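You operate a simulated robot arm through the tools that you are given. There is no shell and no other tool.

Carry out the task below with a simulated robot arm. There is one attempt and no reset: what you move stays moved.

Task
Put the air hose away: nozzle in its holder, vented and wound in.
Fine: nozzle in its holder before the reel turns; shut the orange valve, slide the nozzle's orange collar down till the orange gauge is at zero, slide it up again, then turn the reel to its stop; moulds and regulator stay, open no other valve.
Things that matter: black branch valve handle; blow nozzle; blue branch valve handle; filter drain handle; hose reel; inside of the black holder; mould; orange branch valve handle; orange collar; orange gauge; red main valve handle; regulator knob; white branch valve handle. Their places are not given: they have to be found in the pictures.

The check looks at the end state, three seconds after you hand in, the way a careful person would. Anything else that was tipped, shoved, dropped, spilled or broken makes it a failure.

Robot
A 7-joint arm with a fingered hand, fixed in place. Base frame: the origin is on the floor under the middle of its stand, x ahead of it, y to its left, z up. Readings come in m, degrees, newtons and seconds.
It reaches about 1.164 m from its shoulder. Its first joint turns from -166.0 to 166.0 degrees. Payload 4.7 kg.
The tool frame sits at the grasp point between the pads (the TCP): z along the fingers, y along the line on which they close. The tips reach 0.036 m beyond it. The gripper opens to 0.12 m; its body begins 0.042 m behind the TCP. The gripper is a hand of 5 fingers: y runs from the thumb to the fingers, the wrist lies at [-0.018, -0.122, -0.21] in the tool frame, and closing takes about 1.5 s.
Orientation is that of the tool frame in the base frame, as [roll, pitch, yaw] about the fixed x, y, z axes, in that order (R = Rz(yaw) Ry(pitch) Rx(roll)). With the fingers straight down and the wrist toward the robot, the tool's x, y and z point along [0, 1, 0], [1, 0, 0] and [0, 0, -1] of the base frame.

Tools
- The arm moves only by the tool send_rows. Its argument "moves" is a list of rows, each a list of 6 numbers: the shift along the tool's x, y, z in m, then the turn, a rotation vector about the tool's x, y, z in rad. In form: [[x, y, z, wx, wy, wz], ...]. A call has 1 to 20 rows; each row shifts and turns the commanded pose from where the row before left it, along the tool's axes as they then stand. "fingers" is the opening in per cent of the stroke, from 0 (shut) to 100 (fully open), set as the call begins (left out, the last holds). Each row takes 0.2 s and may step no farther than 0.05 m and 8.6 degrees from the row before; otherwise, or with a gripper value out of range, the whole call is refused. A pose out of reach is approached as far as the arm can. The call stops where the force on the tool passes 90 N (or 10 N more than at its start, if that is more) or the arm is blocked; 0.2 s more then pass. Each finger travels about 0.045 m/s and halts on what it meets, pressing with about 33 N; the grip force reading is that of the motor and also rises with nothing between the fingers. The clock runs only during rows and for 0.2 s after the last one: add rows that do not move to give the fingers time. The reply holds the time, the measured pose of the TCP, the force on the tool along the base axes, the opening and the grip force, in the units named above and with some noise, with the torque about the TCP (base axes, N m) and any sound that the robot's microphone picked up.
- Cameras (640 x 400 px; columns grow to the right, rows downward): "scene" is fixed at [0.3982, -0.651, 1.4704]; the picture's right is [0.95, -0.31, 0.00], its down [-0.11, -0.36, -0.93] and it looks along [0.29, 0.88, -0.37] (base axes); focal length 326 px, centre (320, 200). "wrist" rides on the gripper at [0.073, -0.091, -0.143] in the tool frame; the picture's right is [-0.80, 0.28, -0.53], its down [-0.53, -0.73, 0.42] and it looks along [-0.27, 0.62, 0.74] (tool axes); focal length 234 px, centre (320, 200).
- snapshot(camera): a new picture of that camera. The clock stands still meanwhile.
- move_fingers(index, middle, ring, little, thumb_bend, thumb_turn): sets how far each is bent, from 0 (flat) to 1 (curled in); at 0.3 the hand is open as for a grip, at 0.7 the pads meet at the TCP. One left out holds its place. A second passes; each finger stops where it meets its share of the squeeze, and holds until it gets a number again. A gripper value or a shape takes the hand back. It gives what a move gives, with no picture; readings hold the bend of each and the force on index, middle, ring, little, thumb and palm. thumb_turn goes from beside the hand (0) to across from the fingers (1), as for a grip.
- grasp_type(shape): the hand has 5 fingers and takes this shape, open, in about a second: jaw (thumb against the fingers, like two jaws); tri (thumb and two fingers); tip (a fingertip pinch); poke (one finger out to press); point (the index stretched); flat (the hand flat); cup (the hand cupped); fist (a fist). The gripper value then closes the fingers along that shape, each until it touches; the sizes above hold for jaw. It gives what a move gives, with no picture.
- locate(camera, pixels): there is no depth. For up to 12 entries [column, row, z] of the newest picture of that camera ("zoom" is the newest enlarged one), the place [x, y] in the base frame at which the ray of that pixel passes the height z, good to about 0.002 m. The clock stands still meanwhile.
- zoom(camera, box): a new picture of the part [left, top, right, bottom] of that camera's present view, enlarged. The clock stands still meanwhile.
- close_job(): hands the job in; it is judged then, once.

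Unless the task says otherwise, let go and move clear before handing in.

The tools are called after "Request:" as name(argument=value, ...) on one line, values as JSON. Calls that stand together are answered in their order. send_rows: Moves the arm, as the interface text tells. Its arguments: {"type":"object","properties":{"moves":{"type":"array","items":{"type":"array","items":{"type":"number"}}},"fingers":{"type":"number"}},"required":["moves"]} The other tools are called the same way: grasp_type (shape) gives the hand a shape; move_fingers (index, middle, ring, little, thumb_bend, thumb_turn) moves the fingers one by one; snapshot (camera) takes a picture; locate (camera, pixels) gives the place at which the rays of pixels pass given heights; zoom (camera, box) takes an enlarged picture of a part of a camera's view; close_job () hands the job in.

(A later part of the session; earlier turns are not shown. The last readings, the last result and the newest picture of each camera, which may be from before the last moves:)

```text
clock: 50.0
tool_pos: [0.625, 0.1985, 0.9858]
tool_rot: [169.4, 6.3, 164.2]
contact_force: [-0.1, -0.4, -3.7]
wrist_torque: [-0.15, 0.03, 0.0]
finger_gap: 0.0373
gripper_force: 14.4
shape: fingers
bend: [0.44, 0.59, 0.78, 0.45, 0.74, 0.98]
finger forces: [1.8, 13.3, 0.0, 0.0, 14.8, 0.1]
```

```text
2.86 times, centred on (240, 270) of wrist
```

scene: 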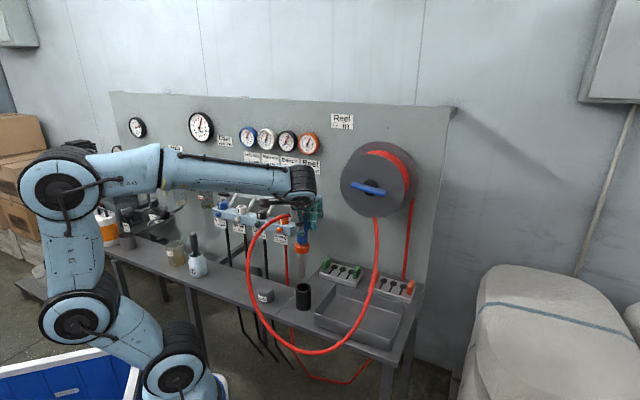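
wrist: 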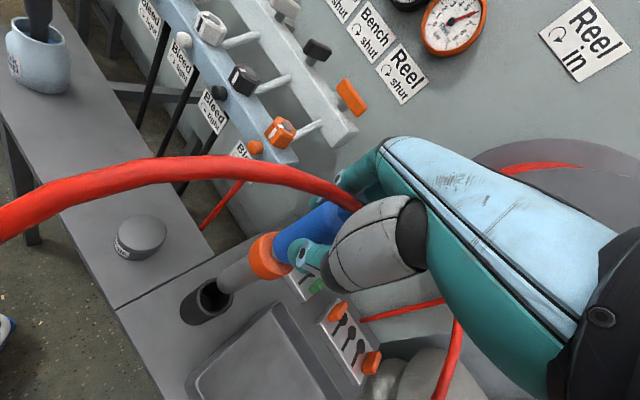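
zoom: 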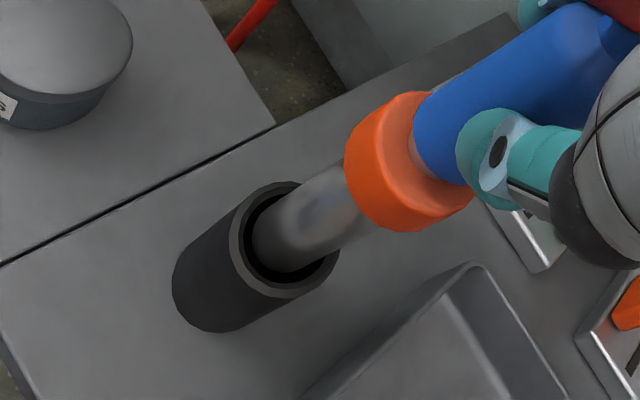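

The tip has entered the holder. I'll continue down in small steps, watching the force for the bottom.

Request:
send_rows(moves=[[0.0011, -0.0018, 0.0098, 0, 0, 0], [0.0011, -0.0018, 0.0098, 0, 0, 0], [0.0011, -0.0018, 0.0098, 0, 0, 0], [0.0011, -0.0018, 0.0098, 0, 0, 0], [0, 0, 0, 0, 0, 0]])

Request:
zoom(camera="scene", box=[265, 230, 345, 320])

Request:
zoom(camera="wrist", box=[160, 200, 320, 340])

```text
clock: 51.2
tool_pos: [0.6251, 0.1978, 0.9441]
tool_rot: [169.5, 6.5, 164.2]
contact_force: [-0.6, -0.3, -3.8]
wrist_torque: [-0.12, 0.04, 0.0]
finger_gap: 0.0376
gripper_force: 14.9
shape: fingers
bend: [0.44, 0.59, 0.78, 0.45, 0.74, 0.98]
finger forces: [1.7, 12.8, 0.1, 0.0, 15.1, 0.0]
```

```text
4.44 times, centred on (305, 275) of scene
```

zoom: 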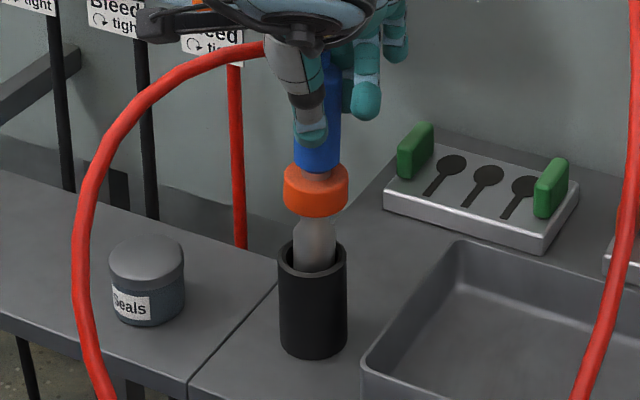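

```text
2.86 times, centred on (240, 270) of wrist
```

zoom: 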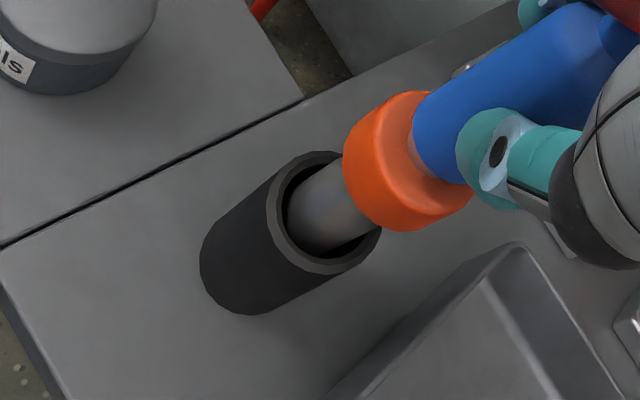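

It's sliding in freely with no extra force. I'll keep lowering in 1 cm and then half-centimetre steps.

Request:
send_rows(moves=[[0.0011, -0.0018, 0.0098, 0, 0, 0], [0.0006, -0.0009, 0.0049, 0, 0, 0], [0, 0, 0, 0, 0, 0]])

Request:
zoom(camera="scene", box=[265, 230, 345, 320])

```text
clock: 52.0
tool_pos: [0.6248, 0.1981, 0.9297]
tool_rot: [169.5, 6.3, 164.1]
contact_force: [-0.4, -0.3, -4.2]
wrist_torque: [-0.19, 0.08, -0.01]
finger_gap: 0.0375
gripper_force: 14.3
shape: fingers
bend: [0.44, 0.59, 0.78, 0.45, 0.74, 0.98]
finger forces: [1.8, 12.5, 0.0, 0.1, 15.3, 0.0]
```

```text
4.44 times, centred on (305, 275) of scene
```

zoom: 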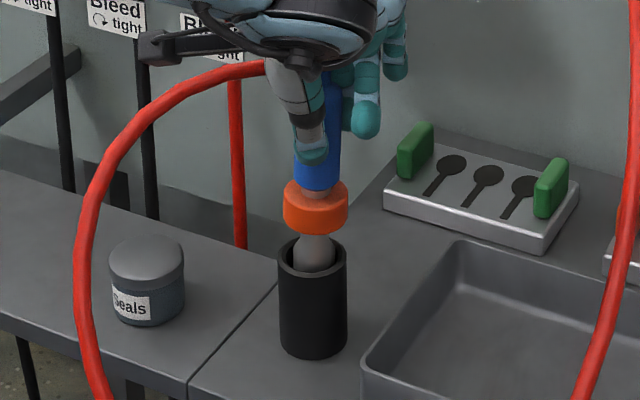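

Request:
send_rows(moves=[[0.0006, -0.0009, 0.0049, 0, 0, 0], [0, 0, 0, 0, 0, 0]])

Request:
send_rows(moves=[[0.0006, -0.0009, 0.0049, 0, 0, 0], [0, 0, 0, 0, 0, 0]])

Request:
zoom(camera="scene", box=[265, 230, 345, 320])

Request:
zoom(camera="wrist", box=[160, 200, 320, 340])

```text
clock: 52.6
tool_pos: [0.6258, 0.1971, 0.9275]
tool_rot: [169.4, 6.3, 164.2]
contact_force: [-1.0, -1.3, 7.3]
wrist_torque: [0.06, 0.03, 0.06]
finger_gap: 0.0376
gripper_force: 16.7
shape: fingers
bend: [0.44, 0.59, 0.78, 0.45, 0.75, 0.98]
finger forces: [2.6, 12.4, 0.1, 0.0, 18.3, 0.0]
```

```text
clock: 53.2
tool_pos: [0.6259, 0.1968, 0.923]
tool_rot: [169.3, 6.6, 164.1]
contact_force: [-2.5, -9.4, 31.6]
wrist_torque: [0.23, -0.07, 0.14]
finger_gap: 0.038
gripper_force: 25.2
shape: fingers
bend: [0.42, 0.59, 0.78, 0.45, 0.76, 0.98]
finger forces: [5.7, 15.1, 0.0, 0.1, 29.2, 0.0]
```

```text
4.44 times, centred on (305, 275) of scene
```

zoom: 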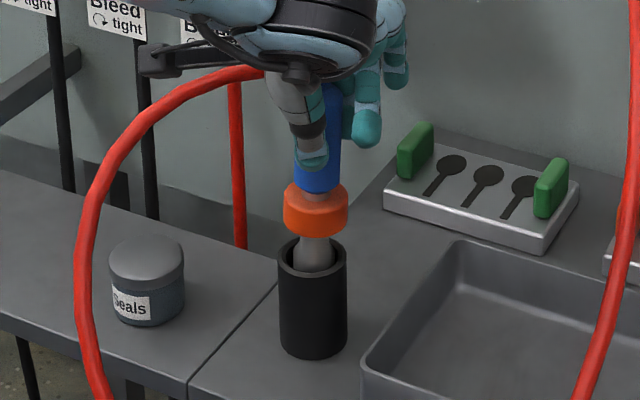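

```text
2.86 times, centred on (240, 270) of wrist
```

zoom: 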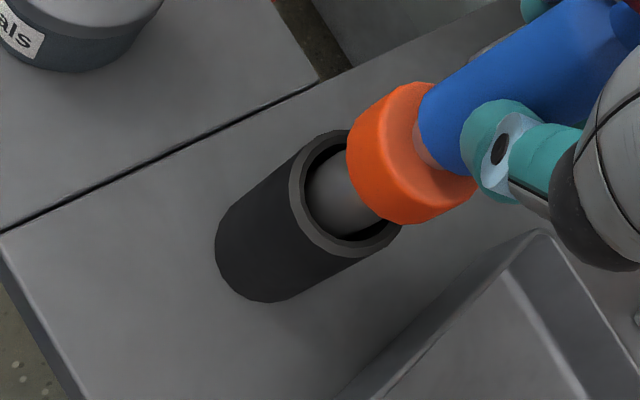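

It bottomed out in the holder (31 N). I'll relieve the pressure, open the fingers and check that the nozzle stays standing.

Request:
send_rows(moves=[[-0.0006, 0.0009, -0.0049, 0, 0, 0], [-0.0003, 0.0005, -0.0025, 0, 0, 0], [0, 0, 0, 0, 0, 0]])

Request:
move_fingers(index=0.42, middle=0.42, ring=0.42, little=0.42, thumb_bend=0.45)

Request:
zoom(camera="scene", box=[265, 220, 345, 320])

Request:
snapshot(camera="wrist")

```text
clock: 54.0
tool_pos: [0.6256, 0.1977, 0.9268]
tool_rot: [169.5, 6.2, 164.1]
contact_force: [-0.6, -1.6, -3.5]
wrist_torque: [-0.32, 0.09, 0.03]
finger_gap: 0.0381
gripper_force: 17.5
shape: fingers
bend: [0.43, 0.59, 0.78, 0.45, 0.76, 0.98]
finger forces: [3.4, 14.3, 0.0, 0.0, 17.6, 0.0]
```

```text
clock: 55.0
tool_pos: [0.6249, 0.1979, 0.9282]
tool_rot: [169.5, 6.4, 164.2]
contact_force: [-0.6, 0.4, 0.2]
wrist_torque: [-0.02, -0.01, 0.01]
finger_gap: 0.0821
gripper_force: 0.0
shape: fingers
bend: [0.42, 0.42, 0.42, 0.42, 0.45, 0.99]
finger forces: [0.1, 0.0, 0.0, 0.0, 0.1, 0.0]
```

```text
4.00 times, centred on (305, 270) of scene
```

zoom: 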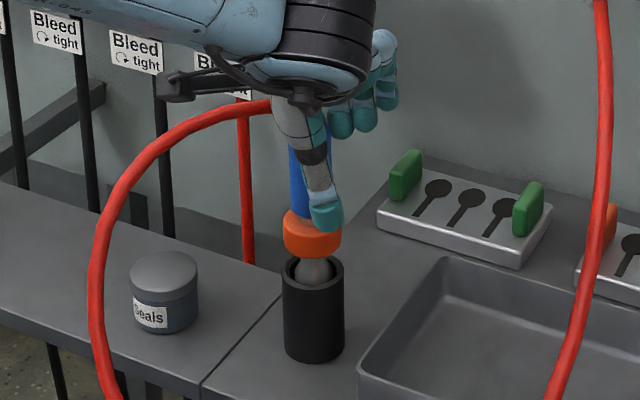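

```text
taken
```

wrist: 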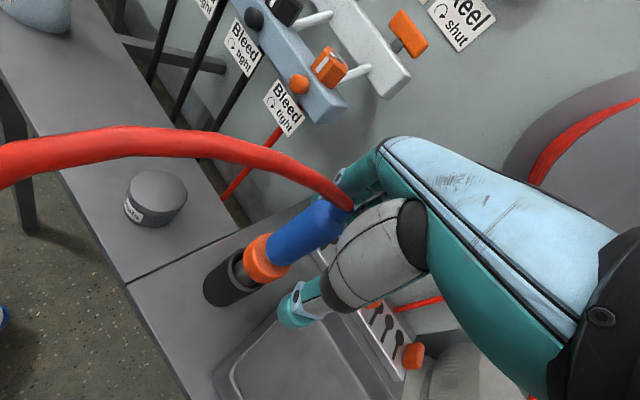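

The nozzle stands in the holder on its own. I'll raise the hand straight up and away.

Request:
send_rows(moves=[[-0.0038, 0.0063, -0.0342, 0, 0, 0], [-0.0038, 0.0063, -0.0342, 0, 0, 0], [-0.0038, 0.0063, -0.0342, 0, 0, 0], [-0.0038, 0.0063, -0.0342, 0, 0, 0], [0, 0, 0, 0, 0, 0]])

Request:
snapshot(camera="scene")

Request:
snapshot(camera="wrist")

Request:
zoom(camera="scene", box=[265, 220, 345, 320])

Request:
zoom(camera="wrist", box=[180, 200, 340, 320])

```text
clock: 56.2
tool_pos: [0.6243, 0.1977, 1.0673]
tool_rot: [169.5, 6.2, 164.3]
contact_force: [-0.4, 0.2, -0.6]
wrist_torque: [-0.01, 0.01, -0.02]
finger_gap: 0.0823
gripper_force: 0.0
shape: fingers
bend: [0.42, 0.42, 0.42, 0.42, 0.45, 0.99]
finger forces: [0.0, 0.0, 0.0, 0.0, 0.1, 0.1]
```

```text
taken
```

scene: 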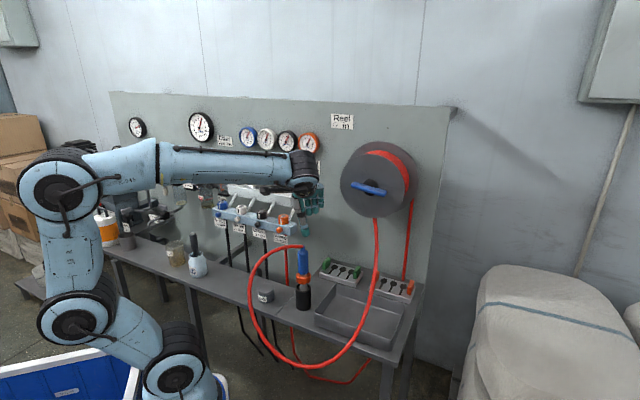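

```text
taken
```

wrist: 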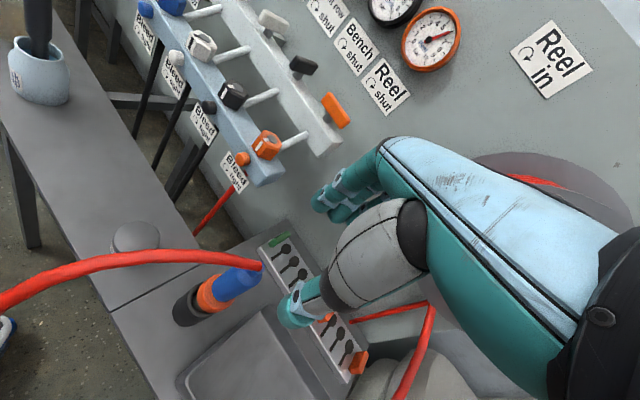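

```text
4.00 times, centred on (305, 270) of scene
```

zoom: 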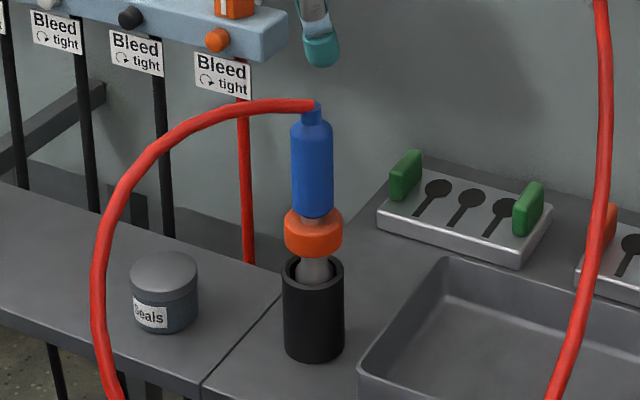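

```text
3.33 times, centred on (260, 260) of wrist
```

zoom: 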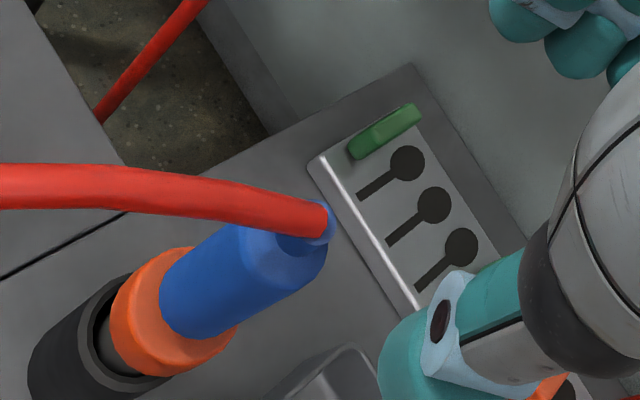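

The nozzle sits well in the holder with its collar about 1.5–2 cm above the rim, and the hose arcs off to the west. I'll move the hand south at height, undo the tilt and turn back to yaw 90, to approach the collar horizontally from the south side.

Request:
send_rows(moves=[[0, -0.01, -0.03, 0.091, 0.0555, 0], [0, -0.04, 0, 0.091, 0.0555, 0], [0, -0.045, 0, 0, 0, 0], [0, -0.045, 0, 0, 0, 0], [0, -0.045, 0, 0, 0, 0], [0, 0, 0, 0, 0, 0.13], [0, 0, 0, 0, 0, 0.13], [0, 0, 0, 0, 0, 0.13], [0, 0, 0, 0, 0, 0.13], [0, 0, 0, 0, 0, 0.13], [0, 0, 0, 0, 0, 0.13], [0, 0, 0, 0, 0, 0.13], [0, 0, 0, 0, 0, 0.13], [0, 0, 0, 0, 0, 0.13], [0, 0, 0, 0, 0, 0.05], [0, 0, 0, 0, 0, 0]])

Request:
snapshot(camera="scene")

Request:
snapshot(camera="wrist")

```text
clock: 59.6
tool_pos: [0.572, 0.015, 1.0914]
tool_rot: [180.0, 0.0, 94.9]
contact_force: [-0.4, 0.9, 0.3]
wrist_torque: [0.0, 0.0, 0.0]
finger_gap: 0.0824
gripper_force: 0.0
shape: fingers
bend: [0.42, 0.42, 0.42, 0.42, 0.45, 0.99]
finger forces: [0.0, 0.0, 0.0, 0.0, 0.0, 0.1]
```

```text
taken
```

scene: 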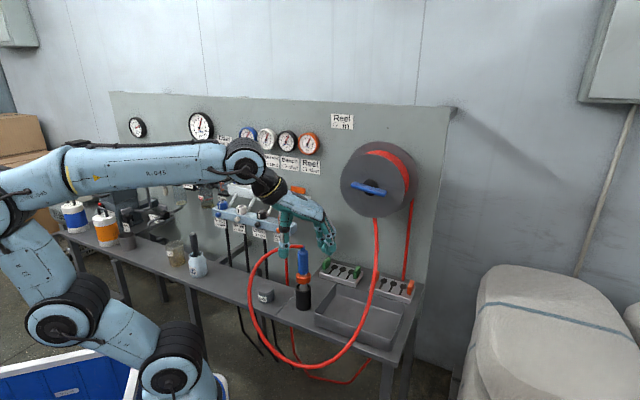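

```text
taken
```

wrist: 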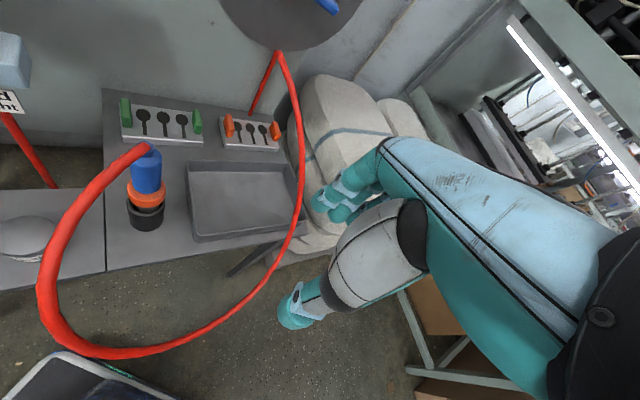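

The loop hangs with its bottom at z≈0.68 south of the bench, leaving room inside it for the hand at z≈0.85–0.95. I'll pitch the hand forward here so the fingers point north (+y) about 20° below horizontal.

Request:
send_rows(moves=[[0, 0, 0, 0, 0.136, 0], [0, 0, 0, 0, 0.136, 0], [0, 0, 0, 0, 0.136, 0], [0, 0, 0, 0, 0.136, 0], [0, 0, 0, 0, 0.136, 0], [0, 0, 0, 0, 0.136, 0], [0, 0, 0, 0, 0.136, 0], [0, 0, 0, 0, 0.136, 0], [0, 0, 0, 0, 0.136, 0], [0, 0, 0, 0, 0, 0]])

Request:
snapshot(camera="scene")

Request:
snapshot(camera="wrist")

```text
clock: 61.8
tool_pos: [0.572, 0.0154, 1.0919]
tool_rot: [179.7, -70.3, 95.2]
contact_force: [0.7, 0.3, -1.1]
wrist_torque: [-0.02, -0.01, 0.0]
finger_gap: 0.0823
gripper_force: 0.1
shape: fingers
bend: [0.42, 0.42, 0.42, 0.42, 0.45, 0.99]
finger forces: [0.0, 0.0, 0.1, 0.0, 0.0, 0.0]
```

```text
taken
```

scene: 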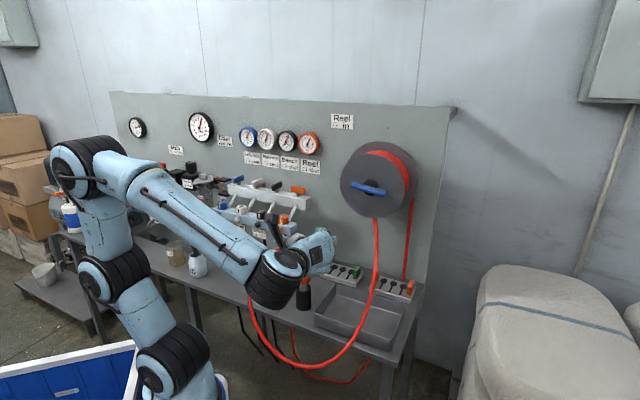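

```text
taken
```

wrist: 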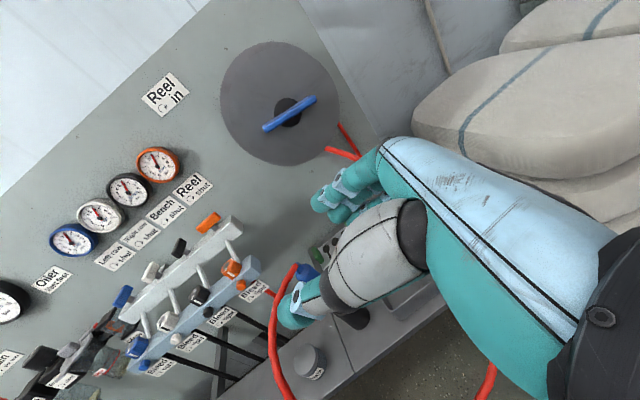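

The hand is pitched correctly and the wrist camera can also see the orange gauge at (157,163). I'll lower to a pregrasp point south of the collar, inside the hose loop.

Request:
send_rows(moves=[[-0.03, 0.0109, 0.0226, 0, 0, 0], [-0.03, 0.0109, 0.0226, 0, 0, 0], [-0.03, 0.0109, 0.0226, 0, 0, 0], [-0.03, 0.0109, 0.0226, 0, 0, 0], [-0.03, 0.0109, 0.0226, 0, 0, 0], [0, 0, 0, 0, 0, 0]])

Request:
snapshot(camera="scene")

Request:
snapshot(camera="wrist")

Request:
locate(camera="scene", pixels=[[303.5, 278, 0.81], [303.5, 278, 0.82], [303.5, 278, 0.83], [303.5, 278, 0.84]])

```text
clock: 63.2
tool_pos: [0.6229, 0.0753, 0.9112]
tool_rot: [179.8, -70.1, 95.2]
contact_force: [-0.3, -0.9, 0.2]
wrist_torque: [-0.01, -0.02, 0.02]
finger_gap: 0.0823
gripper_force: 0.1
shape: fingers
bend: [0.42, 0.42, 0.42, 0.42, 0.45, 0.99]
finger forces: [0.1, 0.0, 0.0, 0.0, 0.1, 0.1]
```

```text
taken
```

scene: 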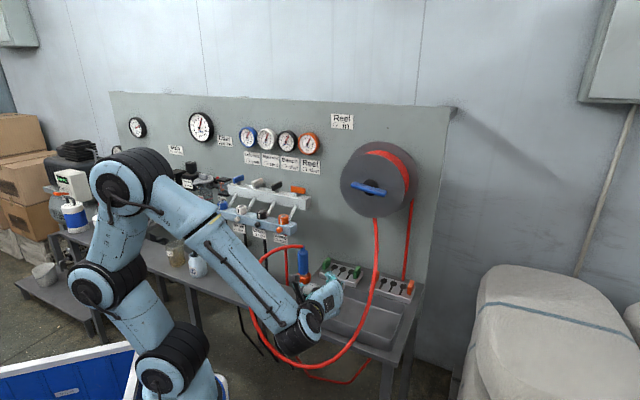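

```text
taken
```

wrist: 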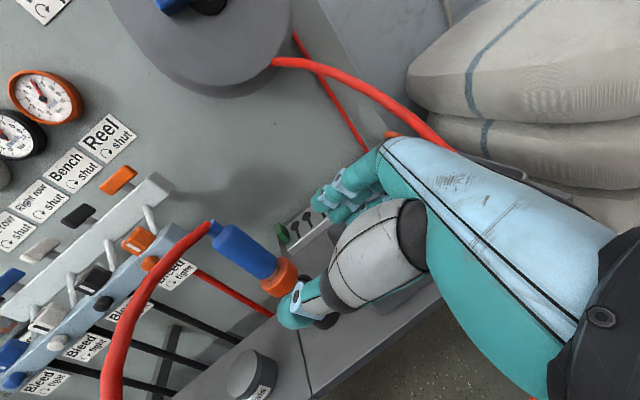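

```text
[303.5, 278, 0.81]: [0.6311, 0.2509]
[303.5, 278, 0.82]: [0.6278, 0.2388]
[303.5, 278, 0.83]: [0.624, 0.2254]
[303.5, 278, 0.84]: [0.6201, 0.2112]
```

The wrist view shows the nozzle (blue at (243,250), collar at (278,278)) ahead of the hand. I'll zoom in to align with the collar.

Request:
zoom(camera="wrist", box=[190, 180, 350, 340])

Request:
locate(camera="wrist", pixels=[[278, 278, 0.82], [278, 278, 0.83], [278, 278, 0.84], [278, 278, 0.85]])

Request:
zoom(camera="scene", box=[270, 230, 350, 330])

```text
2.50 times, centred on (270, 260) of wrist
```

zoom: 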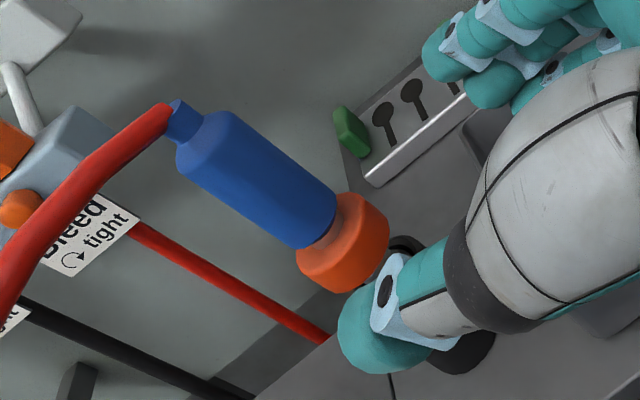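

```text
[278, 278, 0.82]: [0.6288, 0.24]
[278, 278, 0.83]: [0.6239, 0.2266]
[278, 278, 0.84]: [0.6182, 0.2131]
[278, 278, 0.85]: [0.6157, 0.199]
```

```text
4.00 times, centred on (310, 280) of scene
```

zoom: 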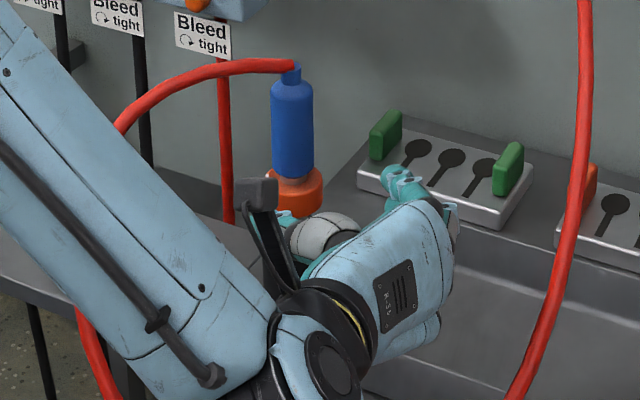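

The collar centre is at [0.6215,0.219,0.835]. I'll align and slide the open hand forward so thumb and fingers straddle the collar.

Request:
send_rows(moves=[[-0.0235, 0.0108, 0.02, 0, 0, 0], [0, 0, 0.035, 0, 0, 0], [0, 0, 0.035, 0, 0, 0], [0, 0, 0.02, 0, 0, 0], [0, 0, 0, 0, 0, 0]])

Request:
snapshot(camera="wrist")

Request:
zoom(camera="wrist", box=[220, 170, 380, 330])

Request:
zoom(camera="scene", box=[270, 230, 350, 330])

```text
clock: 64.4
tool_pos: [0.6255, 0.1723, 0.8517]
tool_rot: [-179.8, -70.1, 94.7]
contact_force: [0.5, 0.5, -0.3]
wrist_torque: [0.02, -0.01, -0.03]
finger_gap: 0.0822
gripper_force: 0.0
shape: fingers
bend: [0.42, 0.42, 0.42, 0.42, 0.45, 0.99]
finger forces: [0.1, 0.0, 0.0, 0.1, 0.1, 0.0]
```

```text
taken
```

wrist: 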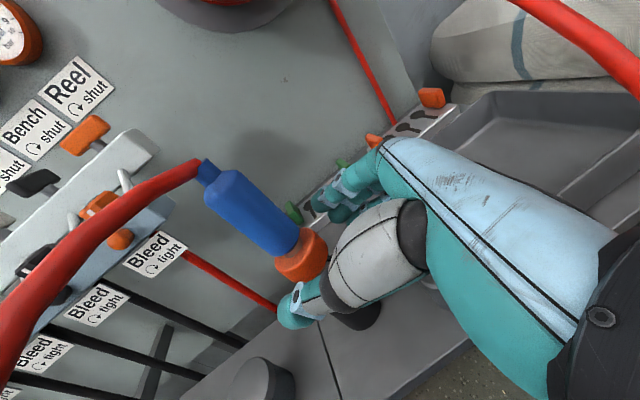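

```text
2.50 times, centred on (300, 250) of wrist
```

zoom: 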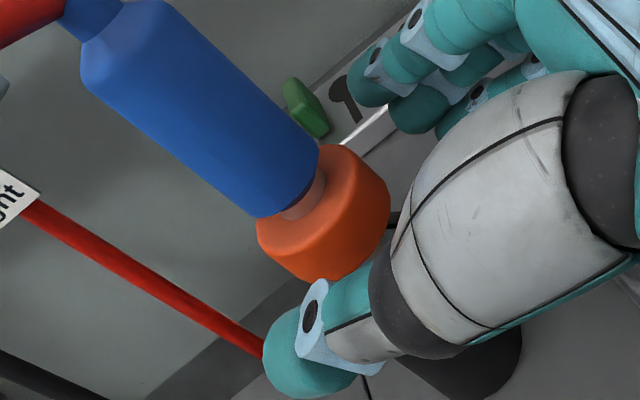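

```text
4.00 times, centred on (310, 280) of scene
```

zoom: 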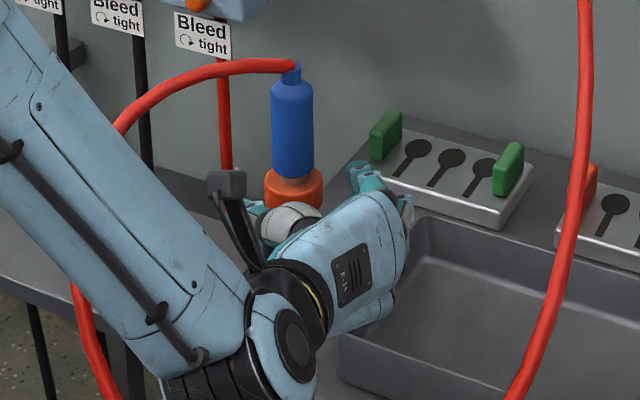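

The collar at wrist (301,258) lies straight ahead of the TCP by 4.5 cm. I'll advance the last 3.5 cm.

Request:
send_rows(moves=[[0, 0, 0.02, 0, 0, 0], [0, 0, 0.016, 0, 0, 0], [0, 0, 0, 0, 0, 0]])

Request:
snapshot(camera="wrist")

Request:
zoom(camera="wrist", box=[220, 170, 380, 330])

Request:
zoom(camera="scene", box=[270, 230, 350, 330])

```text
clock: 65.2
tool_pos: [0.6228, 0.2051, 0.8398]
tool_rot: [179.9, -70.1, 95.1]
contact_force: [0.1, -0.7, 0.2]
wrist_torque: [0.03, -0.01, -0.01]
finger_gap: 0.0821
gripper_force: 0.0
shape: fingers
bend: [0.42, 0.42, 0.42, 0.42, 0.45, 0.99]
finger forces: [0.0, 0.0, 0.0, 0.0, 0.1, 0.0]
```

```text
taken
```

wrist: 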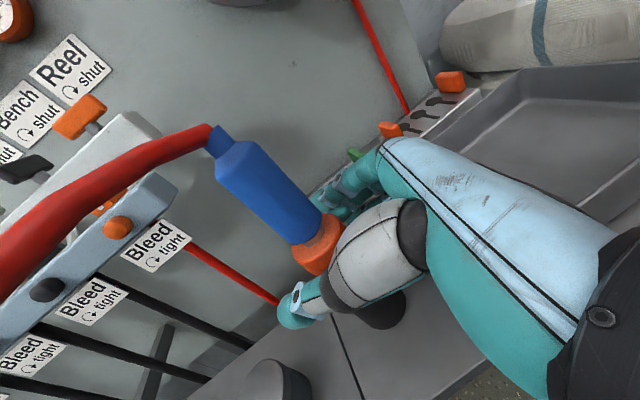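

```text
2.50 times, centred on (300, 250) of wrist
```

zoom: 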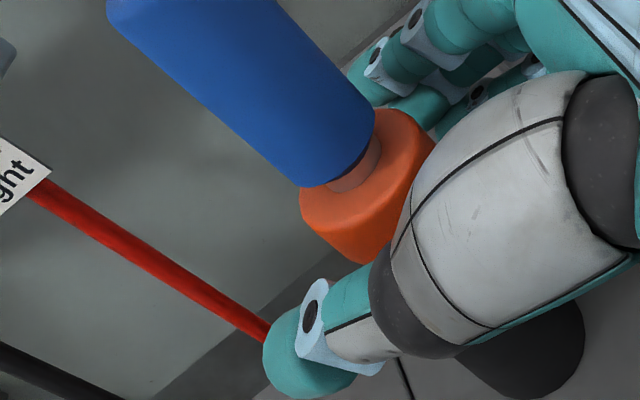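

```text
4.00 times, centred on (310, 280) of scene
```

zoom: 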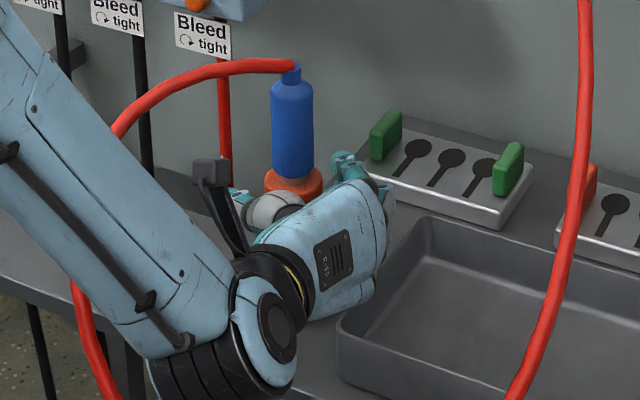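

The collar is between thumb and fingers. I'll close thumb, middle and ring gently onto it, keeping index and little open.

Request:
move_fingers(middle=0.6, ring=0.6, thumb_bend=0.6)

Request:
zoom(camera="wrist", box=[220, 170, 380, 330])

Request:
zoom(camera="scene", box=[270, 230, 350, 330])

```text
clock: 66.2
tool_pos: [0.6228, 0.2048, 0.8409]
tool_rot: [179.9, -70.2, 95.0]
contact_force: [5.3, 1.1, 0.9]
wrist_torque: [0.06, -0.26, -0.03]
finger_gap: 0.063
gripper_force: 4.6
shape: fingers
bend: [0.42, 0.59, 0.55, 0.42, 0.58, 1.0]
finger forces: [0.1, 1.6, 5.8, 0.0, 2.1, 0.0]
```

```text
2.50 times, centred on (300, 250) of wrist
```

zoom: 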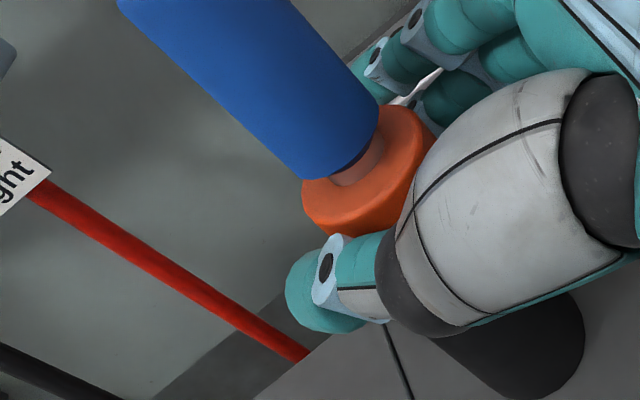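

```text
4.00 times, centred on (310, 280) of scene
```

zoom: 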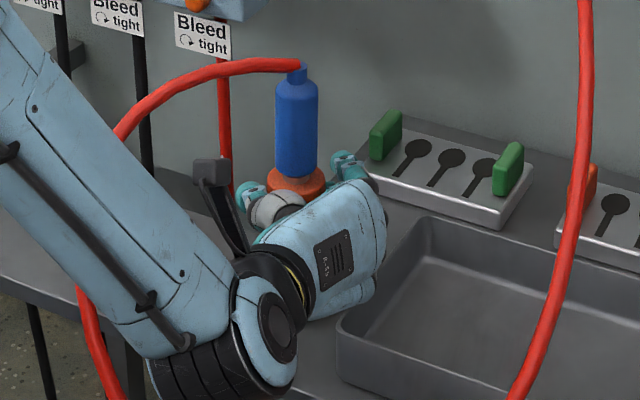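

Contact made (ring 5.8 N, middle 1.6 N, thumb 2.1 N). I'll squeeze more firmly on the collar.

Request:
move_fingers(middle=0.75, ring=0.7, thumb_bend=0.75)

Request:
snapshot(camera="wrist")

Request:
zoom(camera="wrist", box=[220, 170, 380, 330])

Request:
zoom(camera="scene", box=[270, 230, 350, 330])

```text
clock: 67.2
tool_pos: [0.6228, 0.2051, 0.8405]
tool_rot: [179.6, -70.1, 95.3]
contact_force: [6.9, 6.8, 2.9]
wrist_torque: [0.24, -0.5, -0.01]
finger_gap: 0.0579
gripper_force: 23.7
shape: fingers
bend: [0.42, 0.62, 0.56, 0.42, 0.65, 1.0]
finger forces: [0.1, 17.5, 13.3, 0.0, 17.3, 0.1]
```

```text
taken
```

wrist: 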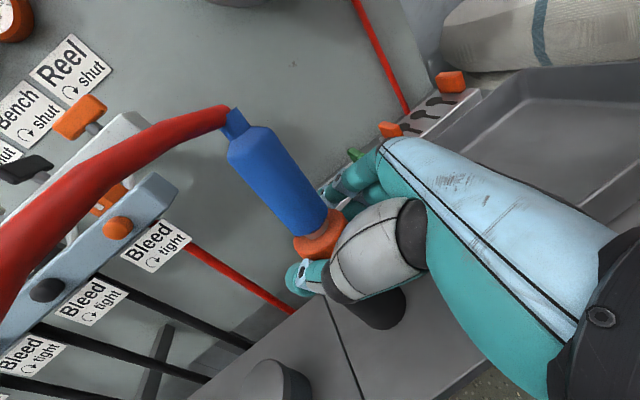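

```text
2.50 times, centred on (300, 250) of wrist
```

zoom: 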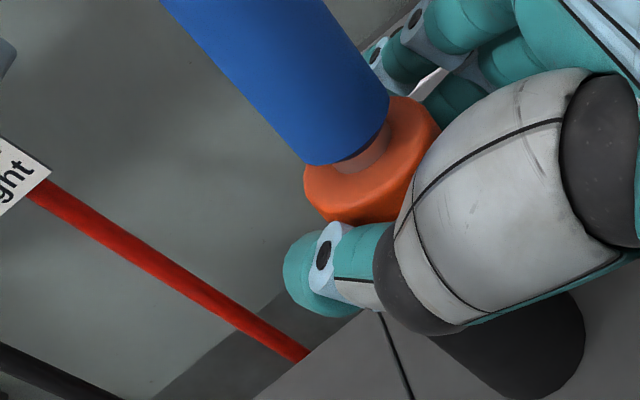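

```text
4.00 times, centred on (310, 280) of scene
```

zoom: 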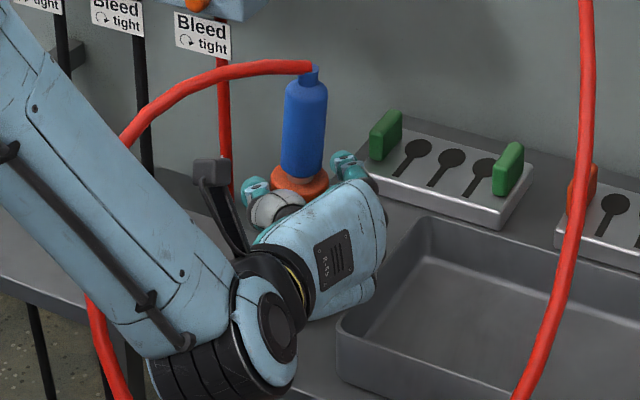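

The collar is gripped firmly (17/13/17 N); the nozzle leans slightly in the holder. Now I'll slide the collar down in small steps and listen for venting.

Request:
send_rows(moves=[[-0.0047, 0, 0.0017, 0, 0, 0], [-0.0047, 0, 0.0017, 0, 0, 0], [0, 0, 0, 0, 0, 0]])

Request:
zoom(camera="wrist", box=[220, 170, 380, 330])

Request:
zoom(camera="scene", box=[270, 230, 350, 330])

Request:
zoom(camera="scene", box=[285, 130, 335, 160])

```text
clock: 68.0
tool_pos: [0.6219, 0.2053, 0.8312]
tool_rot: [179.1, -70.2, 95.7]
contact_force: [7.2, 11.3, 20.2]
wrist_torque: [0.67, -0.9, 0.05]
finger_gap: 0.0582
gripper_force: 24.6
shape: fingers
bend: [0.42, 0.62, 0.56, 0.42, 0.65, 0.99]
finger forces: [0.0, 14.9, 15.2, 0.0, 18.8, 0.1]
```

```text
2.50 times, centred on (300, 250) of wrist
```

zoom: 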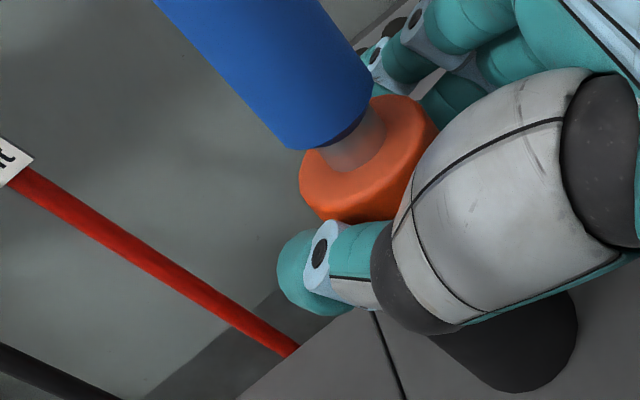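

```text
4.00 times, centred on (310, 280) of scene
```

zoom: 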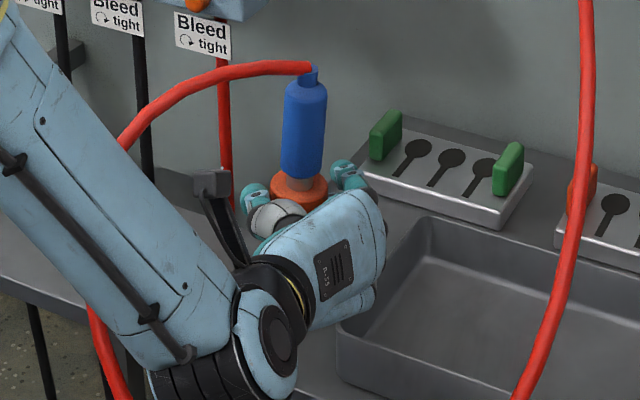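

```text
12.80 times, centred on (310, 145) of scene
```

zoom: 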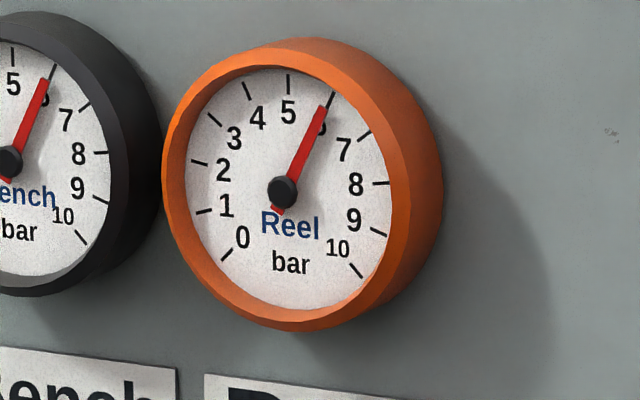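

The collar is sliding: the neck gap below the blue body has grown, with about 20 N resistance. I'll continue down.

Request:
send_rows(moves=[[-0.0047, 0, 0.0017, 0, 0, 0], [-0.0028, 0, 0.001, 0, 0, 0], [0, 0, 0, 0, 0, 0]])

Request:
zoom(camera="wrist", box=[220, 170, 380, 330])

Request:
zoom(camera="scene", box=[285, 130, 335, 160])

```text
clock: 68.8
tool_pos: [0.622, 0.2052, 0.8246]
tool_rot: [178.9, -70.3, 95.9]
contact_force: [8.0, 13.0, 44.7]
wrist_torque: [1.24, -1.13, 0.1]
finger_gap: 0.0579
gripper_force: 34.8
shape: fingers
bend: [0.42, 0.62, 0.56, 0.42, 0.65, 0.99]
finger forces: [0.1, 35.7, 13.9, 0.1, 18.9, 0.0]
```

```text
2.50 times, centred on (300, 250) of wrist
```

zoom: 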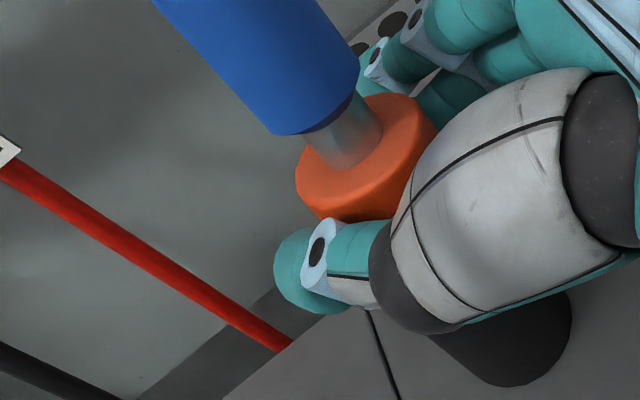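

```text
12.80 times, centred on (310, 145) of scene
```

zoom: 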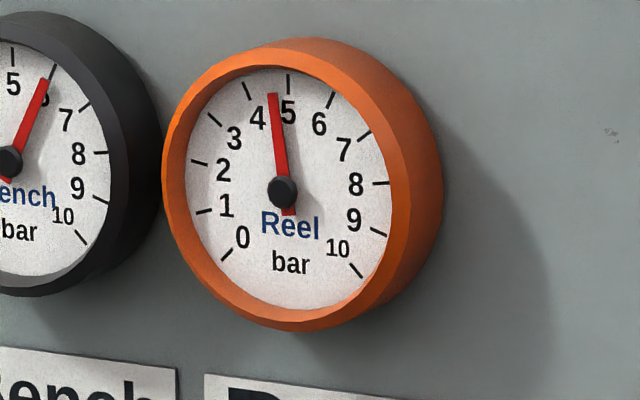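

The gauge is falling (about 4.6 bar). I'll hold here and let it vent.

Request:
send_rows(moves=[[0, 0, 0, 0, 0, 0], [0, 0, 0, 0, 0, 0], [0, 0, 0, 0, 0, 0], [0, 0, 0, 0, 0, 0], [0, 0, 0, 0, 0, 0], [0, 0, 0, 0, 0, 0], [0, 0, 0, 0, 0, 0], [0, 0, 0, 0, 0, 0], [0, 0, 0, 0, 0, 0], [0, 0, 0, 0, 0, 0], [0, 0, 0, 0, 0, 0], [0, 0, 0, 0, 0, 0], [0, 0, 0, 0, 0, 0], [0, 0, 0, 0, 0, 0], [0, 0, 0, 0, 0, 0], [0, 0, 0, 0, 0, 0]])

Request:
zoom(camera="scene", box=[285, 130, 335, 160])

Request:
zoom(camera="scene", box=[270, 230, 350, 330])

```text
clock: 72.2
tool_pos: [0.6221, 0.2056, 0.824]
tool_rot: [178.7, -70.3, 96.2]
contact_force: [10.9, 12.4, 45.6]
wrist_torque: [1.22, -1.22, 0.01]
finger_gap: 0.0579
gripper_force: 34.8
shape: fingers
bend: [0.42, 0.61, 0.55, 0.42, 0.65, 0.99]
finger forces: [0.1, 36.8, 15.0, 0.0, 18.2, 0.0]
```

```text
12.80 times, centred on (310, 145) of scene
```

zoom: 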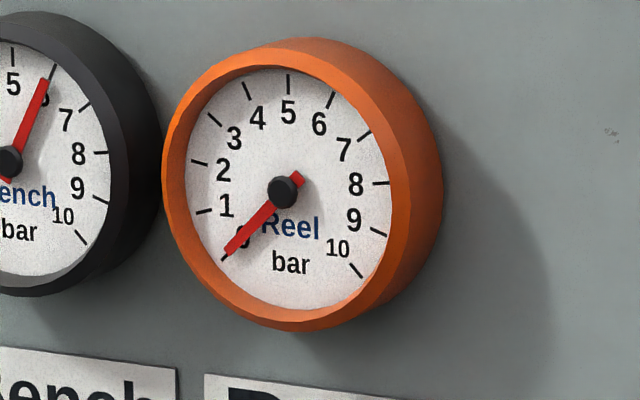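

```text
4.00 times, centred on (310, 280) of scene
```

zoom: 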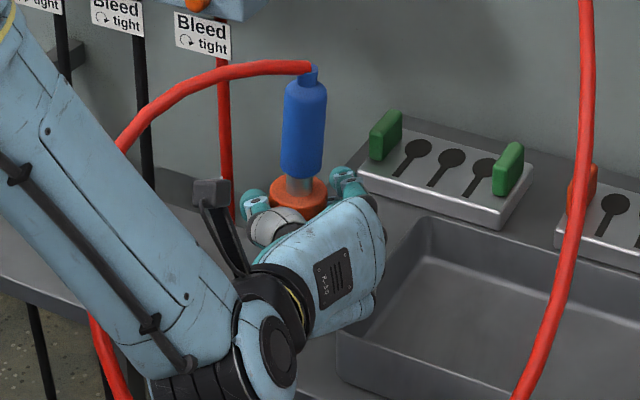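

The orange gauge reads zero. Now I'll slide the collar back up in small steps and watch whether the blue body stays down.

Request:
send_rows(moves=[[0, 0, 0, 0, 0, 0], [0, 0, 0, 0, 0, 0], [0, 0, 0, 0, 0, 0], [0.0047, 0, -0.0017, 0, 0, 0], [0.0047, 0, -0.0017, 0, 0, 0], [0, 0, 0, 0, 0, 0]])

Request:
zoom(camera="scene", box=[270, 230, 350, 330])

Request:
zoom(camera="wrist", box=[220, 170, 380, 330])

```text
clock: 73.6
tool_pos: [0.621, 0.2051, 0.8284]
tool_rot: [-179.0, -70.0, 94.0]
contact_force: [9.3, 12.0, 0.0]
wrist_torque: [0.35, -0.54, 0.09]
finger_gap: 0.0569
gripper_force: 22.6
shape: fingers
bend: [0.42, 0.61, 0.55, 0.42, 0.65, 1.0]
finger forces: [0.0, 13.5, 14.4, 0.0, 17.1, 0.0]
```

```text
4.00 times, centred on (310, 280) of scene
```

zoom: 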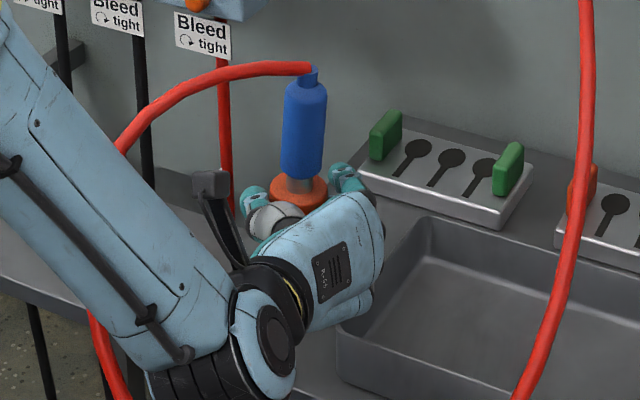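

```text
2.50 times, centred on (300, 250) of wrist
```

zoom: 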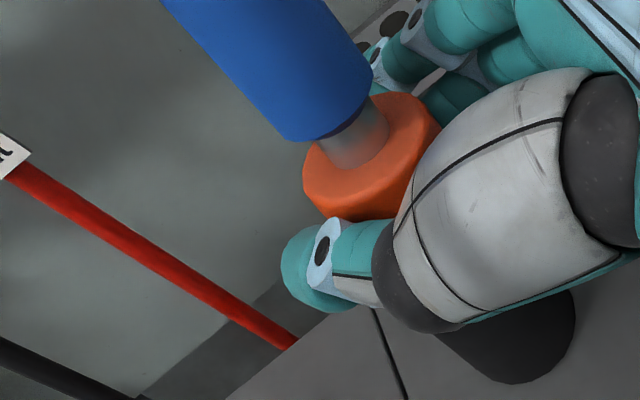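

The blue body hasn't moved and the neck gap is shrinking. I'll continue upward.

Request:
send_rows(moves=[[0.0047, 0, -0.0017, 0, 0, 0], [0.0028, 0, -0.001, 0, 0, 0], [0, 0, 0, 0, 0, 0]])

Request:
zoom(camera="scene", box=[270, 230, 350, 330])

Request:
zoom(camera="wrist", box=[220, 170, 380, 330])

```text
clock: 74.4
tool_pos: [0.6215, 0.2046, 0.8393]
tool_rot: [-179.8, -70.2, 94.8]
contact_force: [3.7, 7.7, -12.7]
wrist_torque: [0.03, -0.1, 0.09]
finger_gap: 0.0568
gripper_force: 21.6
shape: fingers
bend: [0.42, 0.61, 0.55, 0.42, 0.65, 1.0]
finger forces: [0.0, 14.1, 10.9, 0.1, 18.1, 0.0]
```

```text
4.00 times, centred on (310, 280) of scene
```

zoom: 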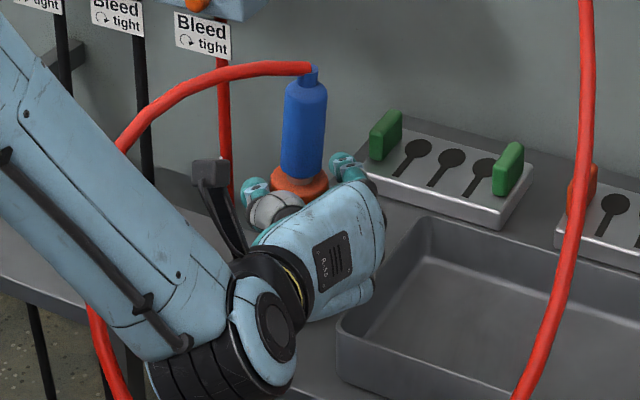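

```text
2.50 times, centred on (300, 250) of wrist
```

zoom: 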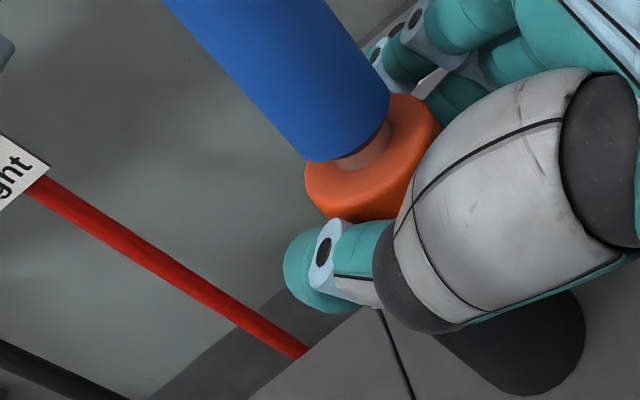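

The collar is almost back where it started, and the nozzle is still seated. I'll lift another couple of millimetres to be sure it's at the top.

Request:
send_rows(moves=[[0.0019, 0, -0.0007, 0, 0, 0], [0.0014, 0, -0.0005, 0, 0, 0], [0, 0, 0, 0, 0, 0], [0, 0, 0, 0, 0, 0]])

Request:
zoom(camera="scene", box=[270, 230, 350, 330])

Request:
zoom(camera="wrist", box=[220, 170, 380, 330])

```text
clock: 75.4
tool_pos: [0.6202, 0.2042, 0.8446]
tool_rot: [179.9, -70.2, 95.0]
contact_force: [0.9, 3.4, -2.6]
wrist_torque: [0.04, -0.32, 0.02]
finger_gap: 0.057
gripper_force: 22.3
shape: fingers
bend: [0.42, 0.62, 0.59, 0.42, 0.65, 1.0]
finger forces: [0.0, 15.0, 10.7, 0.1, 19.0, 0.0]
```

```text
4.00 times, centred on (310, 280) of scene
```

zoom: 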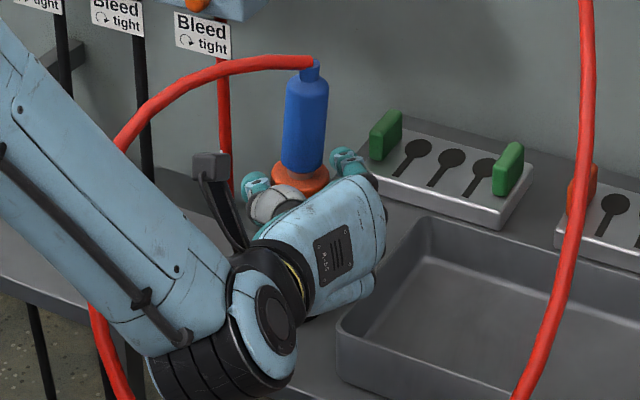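

```text
2.50 times, centred on (300, 250) of wrist
```

zoom: 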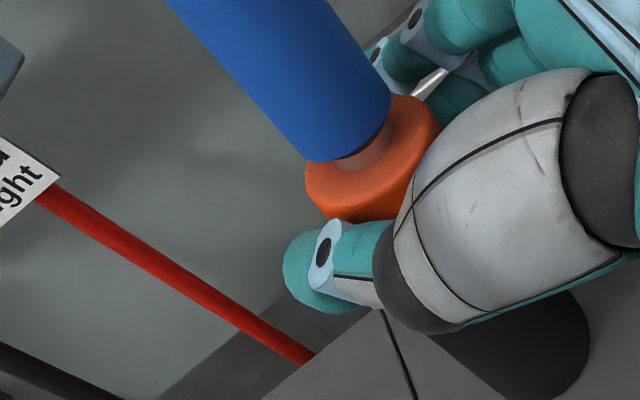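

The nozzle has just begun to rise with the collar (top moved from row 70 to 64 in the zoom), so the collar appears to be at its upper end. I'll open the fingers and let the nozzle settle back.

Request:
send_rows(moves=[[-0.0033, 0, 0.0012, 0, 0, 0], [0, 0, 0, 0, 0, 0]])

Request:
zoom(camera="scene", box=[270, 230, 350, 330])

Request:
zoom(camera="wrist", box=[270, 210, 330, 270])

```text
clock: 76.0
tool_pos: [0.6215, 0.2054, 0.8422]
tool_rot: [179.4, -70.2, 95.5]
contact_force: [1.4, 5.5, 12.0]
wrist_torque: [0.26, -0.62, -0.09]
finger_gap: 0.0568
gripper_force: 25.3
shape: fingers
bend: [0.42, 0.62, 0.59, 0.42, 0.65, 1.0]
finger forces: [0.0, 13.8, 18.4, 0.1, 18.9, 0.0]
```

```text
4.00 times, centred on (310, 280) of scene
```

zoom: 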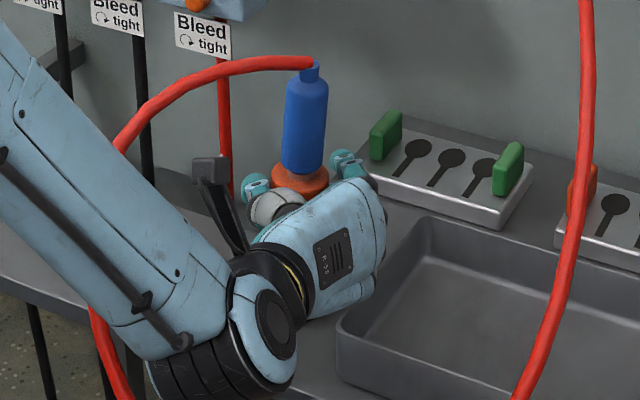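

```text
6.67 times, centred on (300, 240) of wrist
```

zoom: 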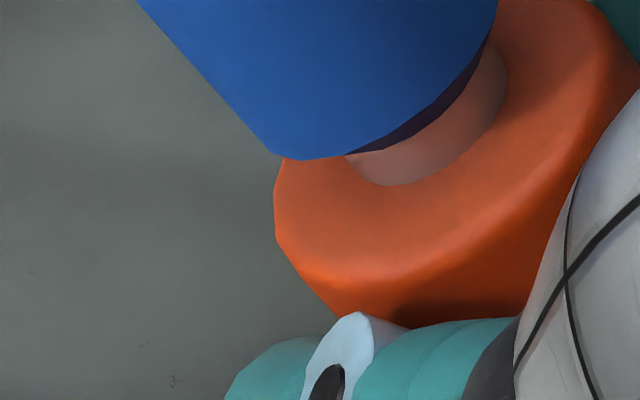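

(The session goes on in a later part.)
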